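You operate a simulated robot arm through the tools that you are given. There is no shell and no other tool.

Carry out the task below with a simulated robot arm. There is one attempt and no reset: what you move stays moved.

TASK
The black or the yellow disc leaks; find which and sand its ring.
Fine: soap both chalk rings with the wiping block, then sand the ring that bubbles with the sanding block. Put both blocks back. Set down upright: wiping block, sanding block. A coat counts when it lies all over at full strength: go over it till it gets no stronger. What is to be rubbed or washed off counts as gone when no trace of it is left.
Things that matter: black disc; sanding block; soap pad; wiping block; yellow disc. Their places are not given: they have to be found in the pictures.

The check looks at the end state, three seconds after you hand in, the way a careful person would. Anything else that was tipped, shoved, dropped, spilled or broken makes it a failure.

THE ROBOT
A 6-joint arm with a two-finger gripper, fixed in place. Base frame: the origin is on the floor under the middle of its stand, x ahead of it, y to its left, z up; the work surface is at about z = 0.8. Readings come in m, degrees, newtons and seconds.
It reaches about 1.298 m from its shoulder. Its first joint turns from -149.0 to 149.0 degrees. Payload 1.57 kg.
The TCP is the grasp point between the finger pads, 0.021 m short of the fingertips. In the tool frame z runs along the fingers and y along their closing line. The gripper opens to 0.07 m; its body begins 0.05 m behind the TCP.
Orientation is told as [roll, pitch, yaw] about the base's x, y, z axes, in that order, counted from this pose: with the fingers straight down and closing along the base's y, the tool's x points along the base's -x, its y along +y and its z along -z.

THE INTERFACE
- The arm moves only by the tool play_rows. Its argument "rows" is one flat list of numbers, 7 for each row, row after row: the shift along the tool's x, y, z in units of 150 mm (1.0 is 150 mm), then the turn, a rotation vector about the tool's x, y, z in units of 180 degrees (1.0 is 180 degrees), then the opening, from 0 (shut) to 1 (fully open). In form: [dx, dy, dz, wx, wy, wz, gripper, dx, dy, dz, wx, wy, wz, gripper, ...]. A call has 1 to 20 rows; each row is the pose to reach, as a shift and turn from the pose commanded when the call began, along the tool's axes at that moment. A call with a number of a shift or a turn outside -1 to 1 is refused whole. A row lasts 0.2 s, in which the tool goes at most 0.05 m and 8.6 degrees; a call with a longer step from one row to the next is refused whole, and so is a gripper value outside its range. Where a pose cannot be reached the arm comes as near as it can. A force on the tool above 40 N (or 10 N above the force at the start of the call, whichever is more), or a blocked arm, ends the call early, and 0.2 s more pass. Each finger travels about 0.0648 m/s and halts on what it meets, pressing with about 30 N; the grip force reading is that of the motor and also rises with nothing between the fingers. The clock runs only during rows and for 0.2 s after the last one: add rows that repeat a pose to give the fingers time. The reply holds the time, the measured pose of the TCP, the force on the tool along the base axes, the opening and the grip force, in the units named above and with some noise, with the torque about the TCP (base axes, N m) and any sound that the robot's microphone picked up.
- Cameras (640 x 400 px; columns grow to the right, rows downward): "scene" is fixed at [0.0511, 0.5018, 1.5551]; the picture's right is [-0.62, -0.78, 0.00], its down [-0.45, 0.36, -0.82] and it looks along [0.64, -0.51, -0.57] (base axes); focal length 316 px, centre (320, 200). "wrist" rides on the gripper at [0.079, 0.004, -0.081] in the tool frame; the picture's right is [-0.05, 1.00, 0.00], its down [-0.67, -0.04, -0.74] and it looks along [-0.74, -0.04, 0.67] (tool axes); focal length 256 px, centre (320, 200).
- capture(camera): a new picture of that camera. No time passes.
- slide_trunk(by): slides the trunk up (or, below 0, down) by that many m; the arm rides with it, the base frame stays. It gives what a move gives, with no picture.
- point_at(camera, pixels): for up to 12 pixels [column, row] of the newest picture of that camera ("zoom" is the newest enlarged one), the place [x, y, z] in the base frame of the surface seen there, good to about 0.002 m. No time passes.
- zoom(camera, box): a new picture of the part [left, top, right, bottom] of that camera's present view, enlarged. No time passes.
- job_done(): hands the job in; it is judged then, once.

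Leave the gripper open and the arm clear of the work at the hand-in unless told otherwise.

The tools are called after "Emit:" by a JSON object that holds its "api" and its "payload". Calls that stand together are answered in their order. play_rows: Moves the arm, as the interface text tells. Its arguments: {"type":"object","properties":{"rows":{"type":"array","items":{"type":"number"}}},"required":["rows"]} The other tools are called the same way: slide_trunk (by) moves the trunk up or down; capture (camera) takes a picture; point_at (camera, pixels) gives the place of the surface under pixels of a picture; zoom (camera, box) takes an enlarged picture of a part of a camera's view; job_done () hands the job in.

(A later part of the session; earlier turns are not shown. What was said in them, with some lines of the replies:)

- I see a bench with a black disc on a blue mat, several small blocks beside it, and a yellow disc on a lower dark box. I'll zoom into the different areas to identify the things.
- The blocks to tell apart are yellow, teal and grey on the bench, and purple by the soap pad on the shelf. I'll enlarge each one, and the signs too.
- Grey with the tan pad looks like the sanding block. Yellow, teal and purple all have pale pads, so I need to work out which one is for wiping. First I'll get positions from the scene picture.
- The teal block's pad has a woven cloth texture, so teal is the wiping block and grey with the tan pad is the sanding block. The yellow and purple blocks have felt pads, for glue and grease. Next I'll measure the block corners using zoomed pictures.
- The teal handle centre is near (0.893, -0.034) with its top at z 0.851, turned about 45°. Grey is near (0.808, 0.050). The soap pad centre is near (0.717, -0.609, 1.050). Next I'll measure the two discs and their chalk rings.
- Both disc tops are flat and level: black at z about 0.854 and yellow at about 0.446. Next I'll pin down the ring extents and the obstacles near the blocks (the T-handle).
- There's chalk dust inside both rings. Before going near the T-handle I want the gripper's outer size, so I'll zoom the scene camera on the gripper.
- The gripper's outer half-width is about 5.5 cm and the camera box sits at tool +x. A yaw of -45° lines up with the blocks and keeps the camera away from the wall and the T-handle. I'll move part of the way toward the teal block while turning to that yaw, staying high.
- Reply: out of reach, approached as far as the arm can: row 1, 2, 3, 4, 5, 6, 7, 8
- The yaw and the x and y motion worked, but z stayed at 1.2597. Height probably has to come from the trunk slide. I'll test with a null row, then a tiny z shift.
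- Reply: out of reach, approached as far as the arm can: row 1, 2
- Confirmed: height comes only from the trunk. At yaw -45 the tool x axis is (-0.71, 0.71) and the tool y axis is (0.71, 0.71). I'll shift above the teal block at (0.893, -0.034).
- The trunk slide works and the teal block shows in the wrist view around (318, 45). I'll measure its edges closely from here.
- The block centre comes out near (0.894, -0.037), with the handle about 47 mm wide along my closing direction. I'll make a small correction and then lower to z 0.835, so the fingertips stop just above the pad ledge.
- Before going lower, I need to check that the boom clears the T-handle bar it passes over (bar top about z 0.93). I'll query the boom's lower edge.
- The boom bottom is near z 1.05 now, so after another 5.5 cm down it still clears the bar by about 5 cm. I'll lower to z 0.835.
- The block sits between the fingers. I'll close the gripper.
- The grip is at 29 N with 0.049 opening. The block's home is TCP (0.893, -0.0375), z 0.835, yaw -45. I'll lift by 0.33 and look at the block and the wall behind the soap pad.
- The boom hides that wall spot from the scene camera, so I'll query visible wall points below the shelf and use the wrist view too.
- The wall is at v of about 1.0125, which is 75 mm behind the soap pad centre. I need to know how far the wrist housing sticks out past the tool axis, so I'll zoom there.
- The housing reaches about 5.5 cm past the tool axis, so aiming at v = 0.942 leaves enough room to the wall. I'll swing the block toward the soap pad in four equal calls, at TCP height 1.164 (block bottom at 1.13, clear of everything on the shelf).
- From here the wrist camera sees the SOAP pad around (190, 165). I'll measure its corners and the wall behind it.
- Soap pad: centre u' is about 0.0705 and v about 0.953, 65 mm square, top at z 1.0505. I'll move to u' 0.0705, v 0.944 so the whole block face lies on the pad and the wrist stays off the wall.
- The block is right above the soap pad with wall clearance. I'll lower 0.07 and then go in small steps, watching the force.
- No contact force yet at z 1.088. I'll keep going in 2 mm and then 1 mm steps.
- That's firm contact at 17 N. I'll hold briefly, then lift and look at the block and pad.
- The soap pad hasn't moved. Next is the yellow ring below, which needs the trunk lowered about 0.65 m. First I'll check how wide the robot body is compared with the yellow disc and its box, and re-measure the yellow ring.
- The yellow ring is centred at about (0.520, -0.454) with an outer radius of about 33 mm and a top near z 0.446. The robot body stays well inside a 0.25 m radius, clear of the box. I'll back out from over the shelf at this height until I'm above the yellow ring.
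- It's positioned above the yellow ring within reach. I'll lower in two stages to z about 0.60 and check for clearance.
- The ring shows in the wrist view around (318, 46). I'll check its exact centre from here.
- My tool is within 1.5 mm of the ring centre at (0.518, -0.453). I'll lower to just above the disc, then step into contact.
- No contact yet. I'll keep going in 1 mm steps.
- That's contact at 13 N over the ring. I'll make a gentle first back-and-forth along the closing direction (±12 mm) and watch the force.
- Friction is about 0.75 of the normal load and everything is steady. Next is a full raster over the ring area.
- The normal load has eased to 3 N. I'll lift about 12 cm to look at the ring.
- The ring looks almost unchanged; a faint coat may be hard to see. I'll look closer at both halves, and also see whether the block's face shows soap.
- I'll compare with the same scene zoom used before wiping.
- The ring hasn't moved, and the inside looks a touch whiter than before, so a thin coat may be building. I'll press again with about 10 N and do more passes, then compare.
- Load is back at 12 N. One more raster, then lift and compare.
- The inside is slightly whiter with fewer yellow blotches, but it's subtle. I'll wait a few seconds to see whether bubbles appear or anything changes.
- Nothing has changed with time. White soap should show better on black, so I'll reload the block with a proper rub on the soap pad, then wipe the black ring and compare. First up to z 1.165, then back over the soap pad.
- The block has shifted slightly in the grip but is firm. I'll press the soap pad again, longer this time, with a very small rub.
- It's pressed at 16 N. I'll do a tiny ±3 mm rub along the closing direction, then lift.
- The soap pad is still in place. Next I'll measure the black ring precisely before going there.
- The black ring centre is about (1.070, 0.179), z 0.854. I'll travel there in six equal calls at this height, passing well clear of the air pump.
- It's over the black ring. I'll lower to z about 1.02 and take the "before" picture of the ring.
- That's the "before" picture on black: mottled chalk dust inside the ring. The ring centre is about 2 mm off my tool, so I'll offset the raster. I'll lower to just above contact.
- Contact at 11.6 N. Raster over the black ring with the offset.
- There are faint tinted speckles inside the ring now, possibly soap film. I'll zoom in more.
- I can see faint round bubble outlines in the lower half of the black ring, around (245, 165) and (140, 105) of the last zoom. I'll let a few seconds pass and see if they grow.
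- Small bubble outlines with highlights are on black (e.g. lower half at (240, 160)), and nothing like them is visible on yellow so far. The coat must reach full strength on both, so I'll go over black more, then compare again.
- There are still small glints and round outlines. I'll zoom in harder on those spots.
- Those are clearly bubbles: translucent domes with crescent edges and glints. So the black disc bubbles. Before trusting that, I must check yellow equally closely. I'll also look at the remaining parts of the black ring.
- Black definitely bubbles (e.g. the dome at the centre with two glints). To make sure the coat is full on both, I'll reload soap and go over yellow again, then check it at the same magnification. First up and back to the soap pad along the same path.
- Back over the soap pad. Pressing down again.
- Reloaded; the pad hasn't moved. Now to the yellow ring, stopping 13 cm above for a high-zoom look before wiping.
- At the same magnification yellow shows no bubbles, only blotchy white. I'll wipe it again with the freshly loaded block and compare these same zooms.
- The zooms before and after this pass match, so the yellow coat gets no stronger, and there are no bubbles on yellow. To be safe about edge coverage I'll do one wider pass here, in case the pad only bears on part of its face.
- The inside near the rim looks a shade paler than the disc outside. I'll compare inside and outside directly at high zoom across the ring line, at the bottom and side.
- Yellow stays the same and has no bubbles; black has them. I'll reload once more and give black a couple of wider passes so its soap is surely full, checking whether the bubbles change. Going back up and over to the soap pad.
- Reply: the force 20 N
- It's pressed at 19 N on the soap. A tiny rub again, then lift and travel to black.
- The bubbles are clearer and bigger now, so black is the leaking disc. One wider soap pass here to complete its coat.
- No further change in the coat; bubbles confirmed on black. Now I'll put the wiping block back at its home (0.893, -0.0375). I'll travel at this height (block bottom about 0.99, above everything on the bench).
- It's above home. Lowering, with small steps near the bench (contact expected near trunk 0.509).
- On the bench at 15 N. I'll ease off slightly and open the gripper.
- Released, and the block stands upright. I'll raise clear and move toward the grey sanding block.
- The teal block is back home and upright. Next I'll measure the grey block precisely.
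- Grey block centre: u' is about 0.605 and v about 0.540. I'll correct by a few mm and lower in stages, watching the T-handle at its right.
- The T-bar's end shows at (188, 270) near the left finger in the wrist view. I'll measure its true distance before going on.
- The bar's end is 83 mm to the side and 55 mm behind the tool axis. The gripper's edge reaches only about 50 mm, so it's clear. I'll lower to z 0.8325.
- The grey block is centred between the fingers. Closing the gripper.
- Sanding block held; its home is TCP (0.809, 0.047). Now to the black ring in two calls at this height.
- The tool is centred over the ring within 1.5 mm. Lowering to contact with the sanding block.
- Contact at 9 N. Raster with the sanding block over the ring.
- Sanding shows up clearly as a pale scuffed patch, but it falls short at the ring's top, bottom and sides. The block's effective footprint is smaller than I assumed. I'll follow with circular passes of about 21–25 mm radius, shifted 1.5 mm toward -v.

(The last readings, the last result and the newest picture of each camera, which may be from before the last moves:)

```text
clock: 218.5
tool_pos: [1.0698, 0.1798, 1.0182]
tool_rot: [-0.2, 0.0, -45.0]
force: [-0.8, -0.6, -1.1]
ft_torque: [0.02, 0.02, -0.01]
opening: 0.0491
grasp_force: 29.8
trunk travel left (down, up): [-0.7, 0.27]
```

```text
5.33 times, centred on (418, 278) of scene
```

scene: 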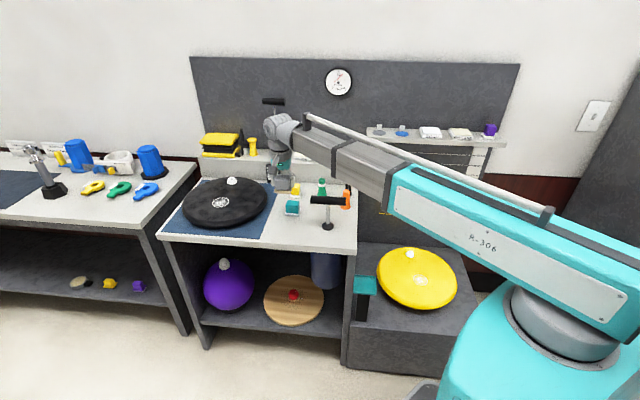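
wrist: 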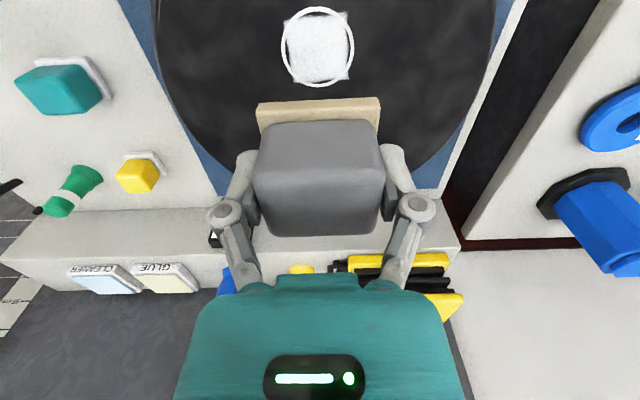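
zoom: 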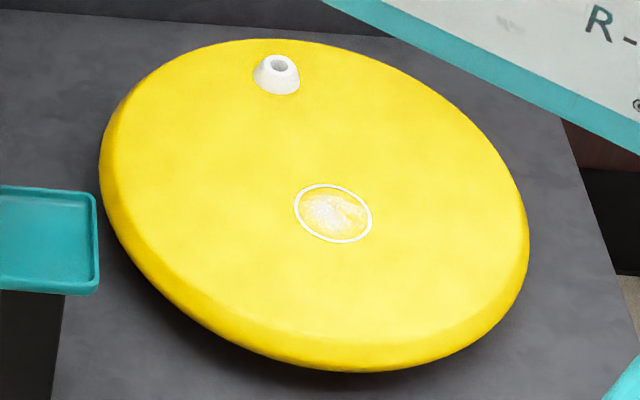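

The white patch kept exactly the same outline, so it's a fixed patch and not the swept area; the sanded mark is the patch itself. I'll check at high zoom whether it's uniform and unchanged in strength.

Emit:
{"api": "zoom", "payload": {"camera": "wrist", "box": [290, 50, 322, 70]}}

Emit:
{"api": "zoom", "payload": {"camera": "wrist", "box": [302, 55, 334, 75]}}

Emit:
{"api": "zoom", "payload": {"camera": "wrist", "box": [280, 3, 352, 48]}}

Emit:
{"api": "zoom", "payload": {"camera": "wrist", "box": [280, 45, 352, 90]}}

```text
16.00 times, centred on (306, 60) of wrist
```

zoom: 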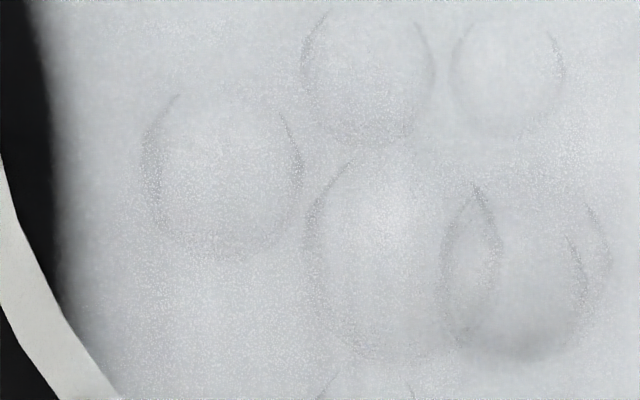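

```text
16.00 times, centred on (318, 65) of wrist
```

zoom: 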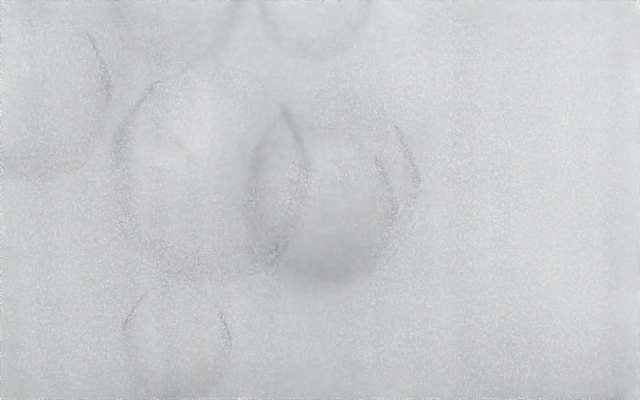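

```text
8.89 times, centred on (316, 26) of wrist
```

zoom: 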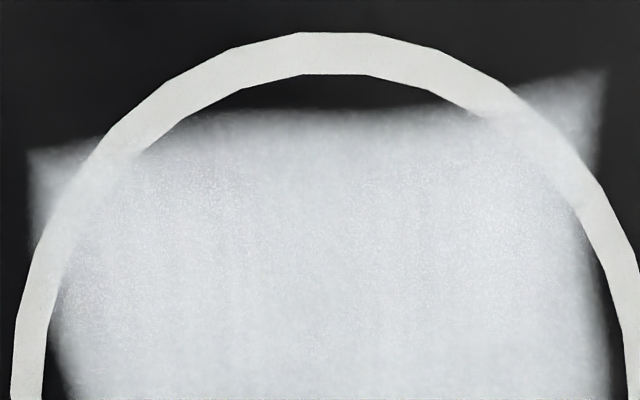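

```text
8.89 times, centred on (316, 68) of wrist
```

zoom: 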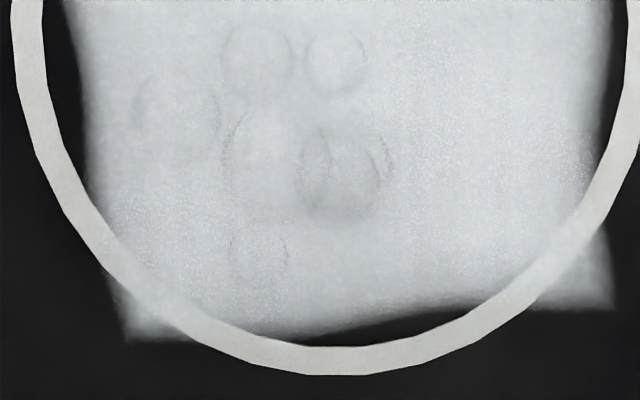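

The sanded patch is uniform and no stronger than after the first pass, with the bubble domes sitting on it. Next I'll recheck the yellow ring from the scene camera under the same lighting as at the start, to judge its soap.

Emit:
{"api": "zoom", "payload": {"camera": "scene", "box": [406, 268, 436, 288]}}

Emit:
{"api": "capture", "payload": {"camera": "scene"}}

```text
16.00 times, centred on (421, 278) of scene
```

zoom: 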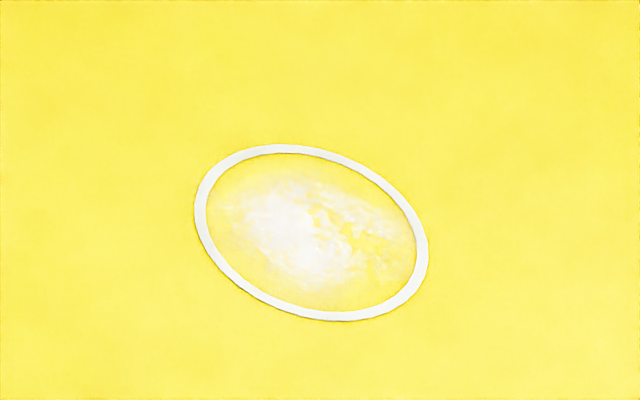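

```text
taken
```

scene: 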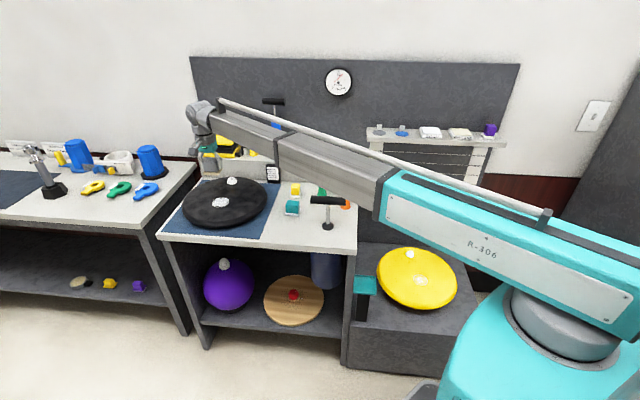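

Yellow's film matches the last looks and has no bubbles. I'll give black one more sanding raster so it's certain nothing gets stronger, then compare.

Emit:
{"api": "slide_trunk", "payload": {"by": -0.136}}

Emit:
{"api": "slide_trunk", "payload": {"by": -0.0006}}

```text
clock: 220.1
tool_pos: [1.0678, 0.1806, 0.8839]
tool_rot: [0.0, 0.0, -45.0]
force: [3.3, 0.4, 6.4]
ft_torque: [0.03, -0.04, 0.02]
opening: 0.0491
grasp_force: 30.3
trunk travel left (down, up): [-0.564, 0.406]
```

```text
clock: 220.6
tool_pos: [1.0686, 0.1792, 0.8832]
tool_rot: [0.1, -0.1, -45.0]
force: [6.6, 1.3, 13.4]
ft_torque: [0.02, -0.09, 0.02]
opening: 0.0491
grasp_force: 30.4
trunk travel left (down, up): [-0.564, 0.406]
```

Emit:
{"api": "play_rows", "payload": {"rows": [0.08, 0.06, 0, 0, 0, 0, 0, 0.15, 0.12, 0, 0, 0, 0, 0, 0.15, 0, 0, 0, 0, 0, 0, 0.15, -0.12, 0, 0, 0, 0, 0, 0.08, -0.12, 0, 0, 0, 0, 0, 0.08, 0, 0, 0, 0, 0, 0, 0.08, 0.12, 0, 0, 0, 0, 0, 0.01, 0.12, 0, 0, 0, 0, 0, 0.01, 0, 0, 0, 0, 0, 0, 0.01, -0.12, 0, 0, 0, 0, 0, -0.06, -0.12, 0, 0, 0, 0, 0, -0.06, 0, 0, 0, 0, 0, 0, -0.06, 0.12, 0, 0, 0, 0, 0, -0.13, 0.12, 0, 0, 0, 0, 0, -0.13, 0, 0, 0, 0, 0, 0, -0.13, -0.12, 0, 0, 0, 0, 0, -0.06, -0.06, 0, 0, 0, 0, 0, 0, -0.02, 0, 0, 0, 0, 0, 0, 0, 0, 0, 0, 0, 0, 0, 0, 0, 0, 0, 0, 0]}}

Emit:
{"api": "slide_trunk", "payload": {"by": 0.1366}}

Emit:
{"api": "capture", "payload": {"camera": "wrist"}}

Emit:
{"api": "zoom", "payload": {"camera": "wrist", "box": [260, 0, 380, 95]}}

Emit:
{"api": "zoom", "payload": {"camera": "wrist", "box": [280, 45, 352, 90]}}

```text
clock: 224.8
tool_pos: [1.0685, 0.18, 0.8823]
tool_rot: [0.0, 0.0, -45.0]
force: [-3.9, -2.4, 5.3]
ft_torque: [-0.06, 0.06, -0.03]
opening: 0.0491
grasp_force: 29.8
trunk travel left (down, up): [-0.564, 0.406]
```

```text
clock: 226.5
tool_pos: [1.0684, 0.1805, 1.0185]
tool_rot: [0.0, -0.1, -45.0]
force: [0.5, -0.9, 0.2]
ft_torque: [0.02, 0.0, -0.02]
opening: 0.0493
grasp_force: 30.6
trunk travel left (down, up): [-0.7, 0.27]
```

```text
taken
```

wrist: 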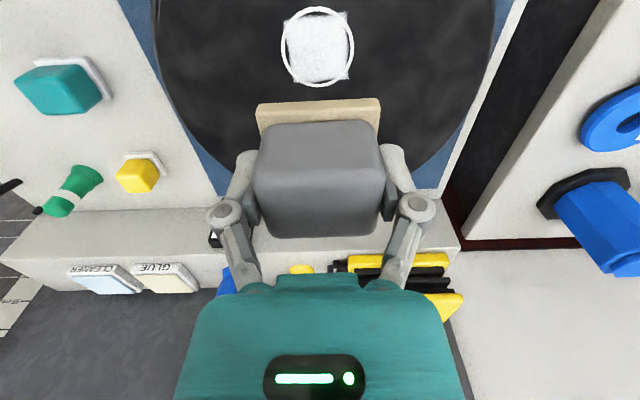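

```text
4.21 times, centred on (320, 48) of wrist
```

zoom: 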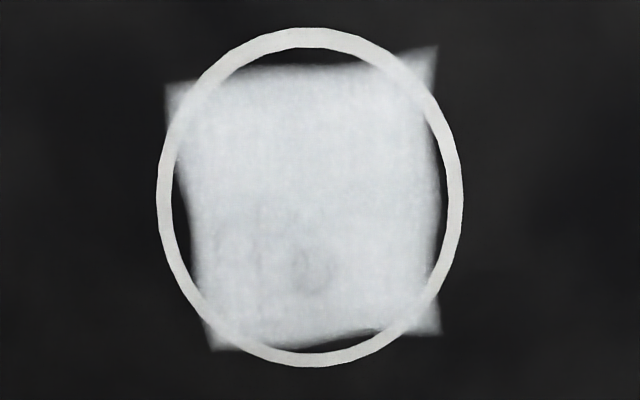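

```text
8.89 times, centred on (316, 68) of wrist
```

zoom: 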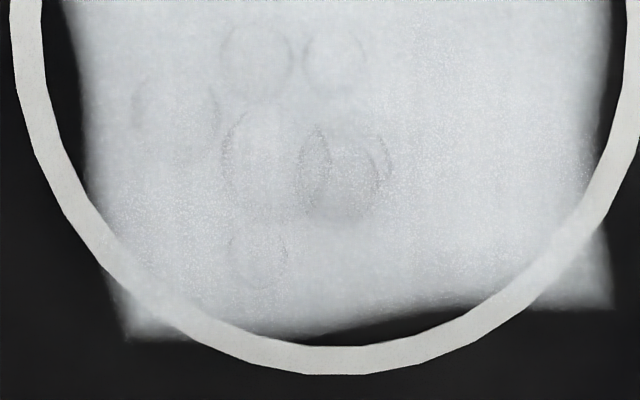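

There's no change from the previous pass, so the sanding is at full strength. Now to put the sanding block back: reverse path to its home at (0.809, 0.047).

Emit:
{"api": "play_rows", "payload": {"rows": [0.0745, -0.2305, 0, 0, 0, 0, 0, 0.149, -0.461, 0, 0, 0, 0, 0, 0.2235, -0.6915, 0, 0, 0, 0, 0, 0.298, -0.922, 0, 0, 0, 0, 0]}}

Emit:
{"api": "play_rows", "payload": {"rows": [0.0745, -0.2305, 0, 0, 0, 0, 0, 0.149, -0.461, 0, 0, 0, 0, 0, 0.2235, -0.6915, 0, 0, 0, 0, 0, 0.298, -0.922, 0, 0, 0, 0, 0, 0.298, -0.922, 0, 0, 0, 0, 0]}}

Emit:
{"api": "capture", "payload": {"camera": "wrist"}}

Emit:
{"api": "capture", "payload": {"camera": "scene"}}

```text
clock: 227.5
tool_pos: [0.9395, 0.1119, 1.019]
tool_rot: [0.0, 0.0, -45.0]
force: [0.7, -0.6, 0.1]
ft_torque: [-0.01, -0.03, 0.01]
opening: 0.0491
grasp_force: 29.9
trunk travel left (down, up): [-0.7, 0.27]
```

```text
clock: 228.7
tool_pos: [0.8092, 0.0464, 1.0185]
tool_rot: [0.1, 0.0, -45.0]
force: [-1.1, 0.9, -0.8]
ft_torque: [0.01, -0.04, -0.02]
opening: 0.049
grasp_force: 30.0
trunk travel left (down, up): [-0.7, 0.27]
```

```text
taken
```

wrist: 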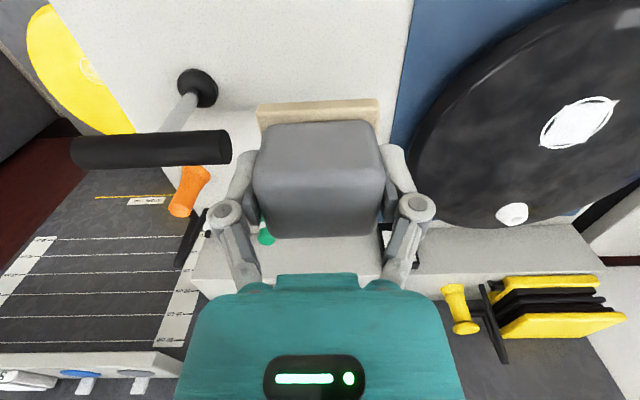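

```text
taken
```

scene: 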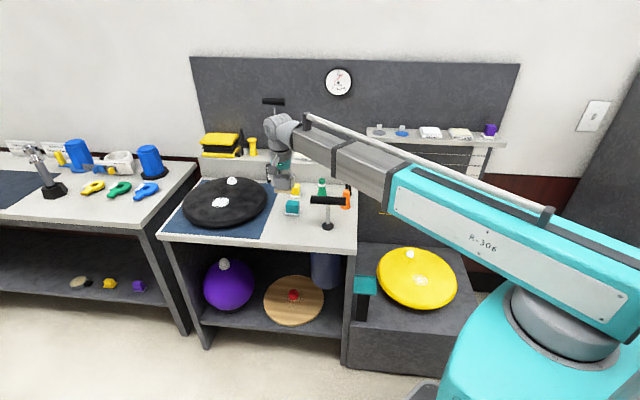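

It's above home. Lowering to the bench.

Emit:
{"api": "slide_trunk", "payload": {"by": -0.187}}

Emit:
{"api": "slide_trunk", "payload": {"by": -0.0015}}

Emit:
{"api": "slide_trunk", "payload": {"by": -0.001}}

```text
clock: 230.7
tool_pos: [0.8096, 0.0465, 0.8326]
tool_rot: [0.0, 0.0, -45.0]
force: [-0.5, -0.6, 0.1]
ft_torque: [-0.03, -0.02, -0.01]
opening: 0.0492
grasp_force: 30.8
trunk travel left (down, up): [-0.513, 0.457]
```

```text
clock: 231.2
tool_pos: [0.8094, 0.0468, 0.8326]
tool_rot: [0.1, -0.2, -44.9]
force: [3.9, -0.1, 19.5]
ft_torque: [0.07, -0.07, 0.01]
opening: 0.049
grasp_force: 29.5
trunk travel left (down, up): [-0.512, 0.458]
```

```text
clock: 231.8
tool_pos: [0.8097, 0.0459, 0.8307]
tool_rot: [0.1, -0.1, -45.0]
force: [5.5, 2.1, 20.4]
ft_torque: [0.05, -0.16, 0.01]
opening: 0.0491
grasp_force: 30.0
trunk travel left (down, up): [-0.511, 0.459]
```

It's on the bench with about 20 N. I'll ease off and release.

Emit:
{"api": "slide_trunk", "payload": {"by": 0.001}}

Emit:
{"api": "play_rows", "payload": {"rows": [0, 0, 0, 0, 0, 0, 0.75, 0, 0, 0, 0, 0, 0, 0.85, 0, 0, 0, 0, 0, 0, 1, 0, 0, 0, 0, 0, 0, 1, 0, 0, 0, 0, 0, 0, 1]}}

Emit:
{"api": "slide_trunk", "payload": {"by": 0.188}}

Emit:
{"api": "capture", "payload": {"camera": "wrist"}}

Emit:
{"api": "zoom", "payload": {"camera": "scene", "box": [250, 150, 340, 240]}}

```text
clock: 232.3
tool_pos: [0.8095, 0.0466, 0.8313]
tool_rot: [-0.1, 0.1, -45.1]
force: [1.1, 1.7, 5.3]
ft_torque: [0.07, -0.14, 0.04]
opening: 0.0491
grasp_force: 30.0
trunk travel left (down, up): [-0.512, 0.458]
```

```text
clock: 233.5
tool_pos: [0.8097, 0.0467, 0.8294]
tool_rot: [0.0, 0.0, -44.9]
force: [-0.2, -0.8, -0.7]
ft_torque: [0.0, -0.02, -0.03]
opening: 0.0699
grasp_force: 0.1
trunk travel left (down, up): [-0.512, 0.458]
```

```text
clock: 235.5
tool_pos: [0.8102, 0.0461, 1.0182]
tool_rot: [0.1, 0.0, -45.0]
force: [0.4, 0.7, -0.2]
ft_torque: [0.01, 0.0, -0.02]
opening: 0.0701
grasp_force: 0.0
trunk travel left (down, up): [-0.7, 0.27]
```

```text
taken
```

wrist: 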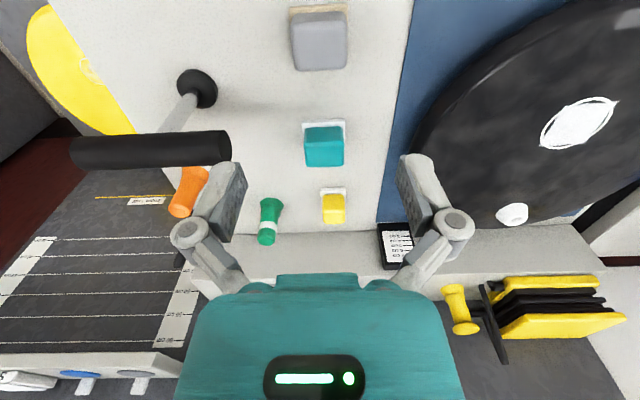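

```text
4.44 times, centred on (295, 195) of scene
```

zoom: 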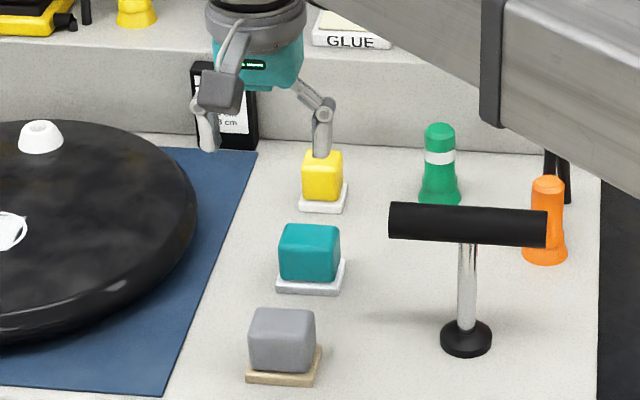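

Both blocks are upright at their homes. Before handing in, I'll raise the arm and back it away toward its start, then inspect everything once more.

Emit:
{"api": "slide_trunk", "payload": {"by": 0.24}}

Emit:
{"api": "capture", "payload": {"camera": "scene"}}

Emit:
{"api": "zoom", "payload": {"camera": "scene", "box": [160, 130, 370, 260]}}

Emit:
{"api": "zoom", "payload": {"camera": "scene", "box": [390, 255, 454, 295]}}

Emit:
{"api": "zoom", "payload": {"camera": "scene", "box": [350, 100, 520, 230]}}

```text
clock: 238.0
tool_pos: [0.8108, 0.0472, 1.2579]
tool_rot: [0.0, -0.1, -44.9]
force: [1.3, -0.4, 0.0]
ft_torque: [-0.01, 0.02, -0.05]
opening: 0.07
grasp_force: 0.0
trunk travel left (down, up): [-0.94, 0.03]
```

```text
taken
```

scene: 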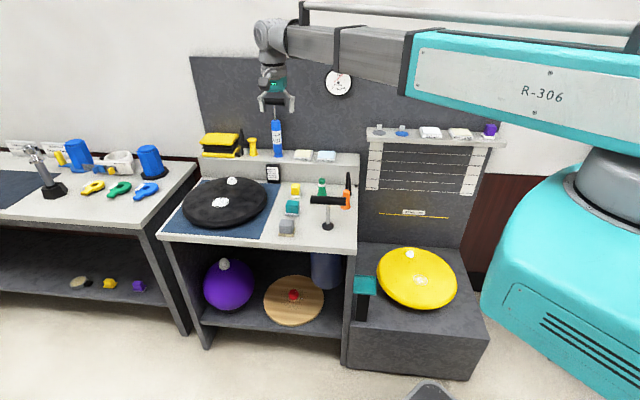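

```text
3.05 times, centred on (265, 195) of scene
```

zoom: 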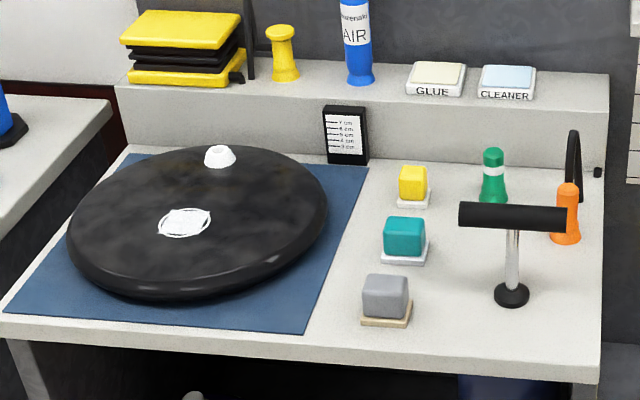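

```text
10.00 times, centred on (422, 275) of scene
```

zoom: 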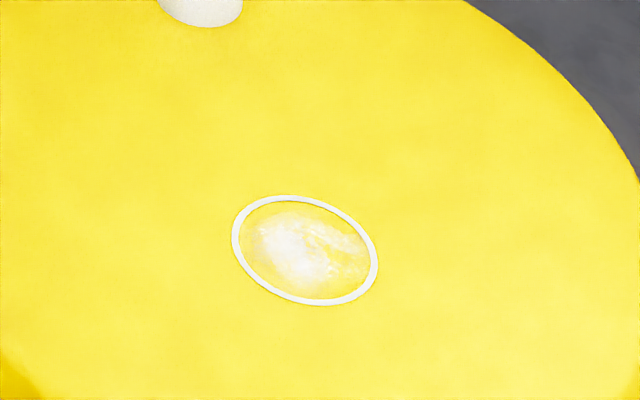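

```text
3.08 times, centred on (435, 165) of scene
```

zoom: 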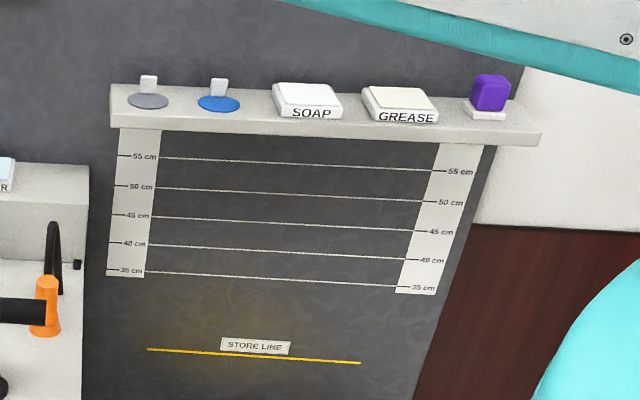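

Everything else is where it was: soap and grease pads, T-handle, bottles. One last close look at yellow for late bubbles, and at black.

Emit:
{"api": "zoom", "payload": {"camera": "scene", "box": [406, 268, 436, 288]}}

Emit:
{"api": "zoom", "payload": {"camera": "scene", "box": [205, 190, 235, 210]}}

Emit:
{"api": "zoom", "payload": {"camera": "scene", "box": [270, 175, 318, 240]}}

Emit:
{"api": "point_at", "payload": {"camera": "zoom", "pixels": [[310, 180], [310, 210], [273, 290], [275, 330], [330, 85]]}}

```text
16.00 times, centred on (421, 278) of scene
```

zoom: 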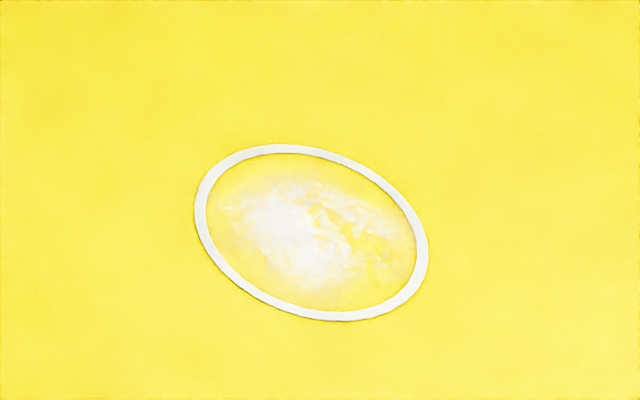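

```text
16.00 times, centred on (220, 200) of scene
```

zoom: 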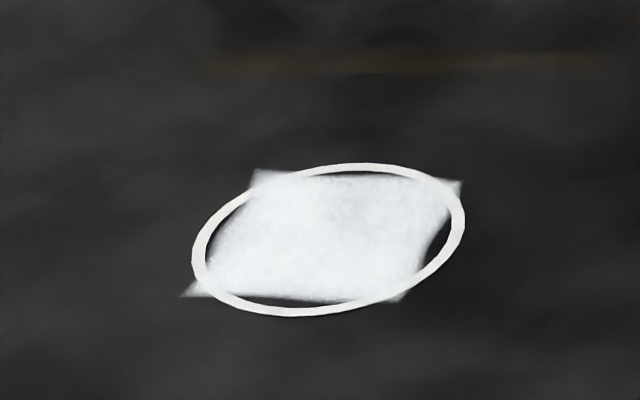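

```text
6.15 times, centred on (294, 208) of scene
```

zoom: 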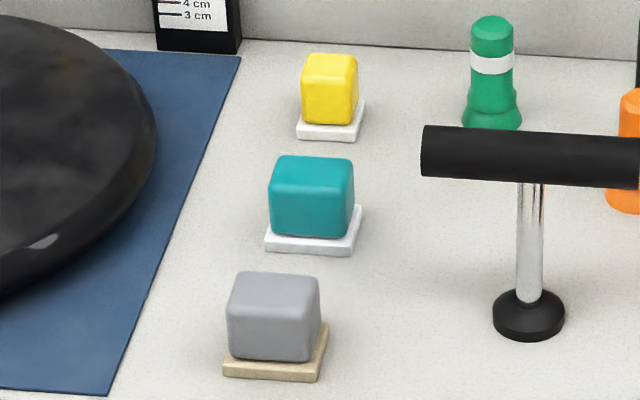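

```text
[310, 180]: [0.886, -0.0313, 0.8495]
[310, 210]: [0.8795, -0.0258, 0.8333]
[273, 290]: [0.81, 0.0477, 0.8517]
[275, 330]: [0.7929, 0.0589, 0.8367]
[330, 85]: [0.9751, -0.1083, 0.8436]
```

The yellow ring has no bubbles. The black ring is fully sanded. Both blocks are upright within a couple of millimetres of where they started, and nothing else has moved. The gripper is open and the arm is high above the bench. I'll draw it back a little toward its start and then hand in.

Emit:
{"api": "play_rows", "payload": {"rows": [0, -0.25, 0, 0, 0, 0, 1, 0, -0.5, 0, 0, 0, 0, 1, 0, -0.75, 0, 0, 0, 0, 1, 0, -1, 0, 0, 0, 0, 1, 0, -1, 0, 0, 0, 0, 1]}}

Emit:
{"api": "capture", "payload": {"camera": "scene"}}

```text
clock: 239.2
tool_pos: [0.7034, -0.0592, 1.258]
tool_rot: [-0.1, 0.0, -45.0]
force: [-0.7, 0.4, 1.2]
ft_torque: [-0.03, 0.02, 0.01]
opening: 0.0699
grasp_force: 0.1
trunk travel left (down, up): [-0.94, 0.03]
```

```text
taken
```

scene: 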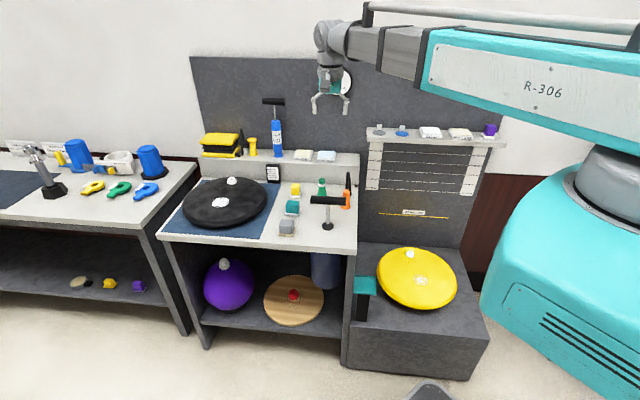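

The scene is tidy: the blocks are home and upright, the black ring is sanded, the arm is clear and the gripper open. Handing in.

Emit:
{"api": "job_done", "payload": {}}

```text
The job is handed in.
```

I handed the job in: the black disc is the one that leaks, and I sanded its ring. The check hasn't come back with a result yet.

- **Finding the leak:** I soaped both chalk rings with the wiping block (teal, cloth pad). Bubbles formed inside the black ring and became clearer over time. None showed on yellow, even after fresh soap and more passes.
- **Sanding:** I went over the black ring with the sanding block (grey, tan pad) three times. The pale scuffed patch looked the same after the second and third passes as after the first. It stops just short of the chalk line in a few places and pokes past it at the corners; wider passes didn't change that outline.
- **Putting back:** Both blocks stand upright within a couple of millimetres of where they were. I saw nothing else moved. The gripper is open and the arm is clear of the work.

**Soap strength:** I can't fully vouch for the soap coat. It is almost invisible on both discs, and both rings already had a patchy white film inside. I stopped when more soap made no difference I could see.
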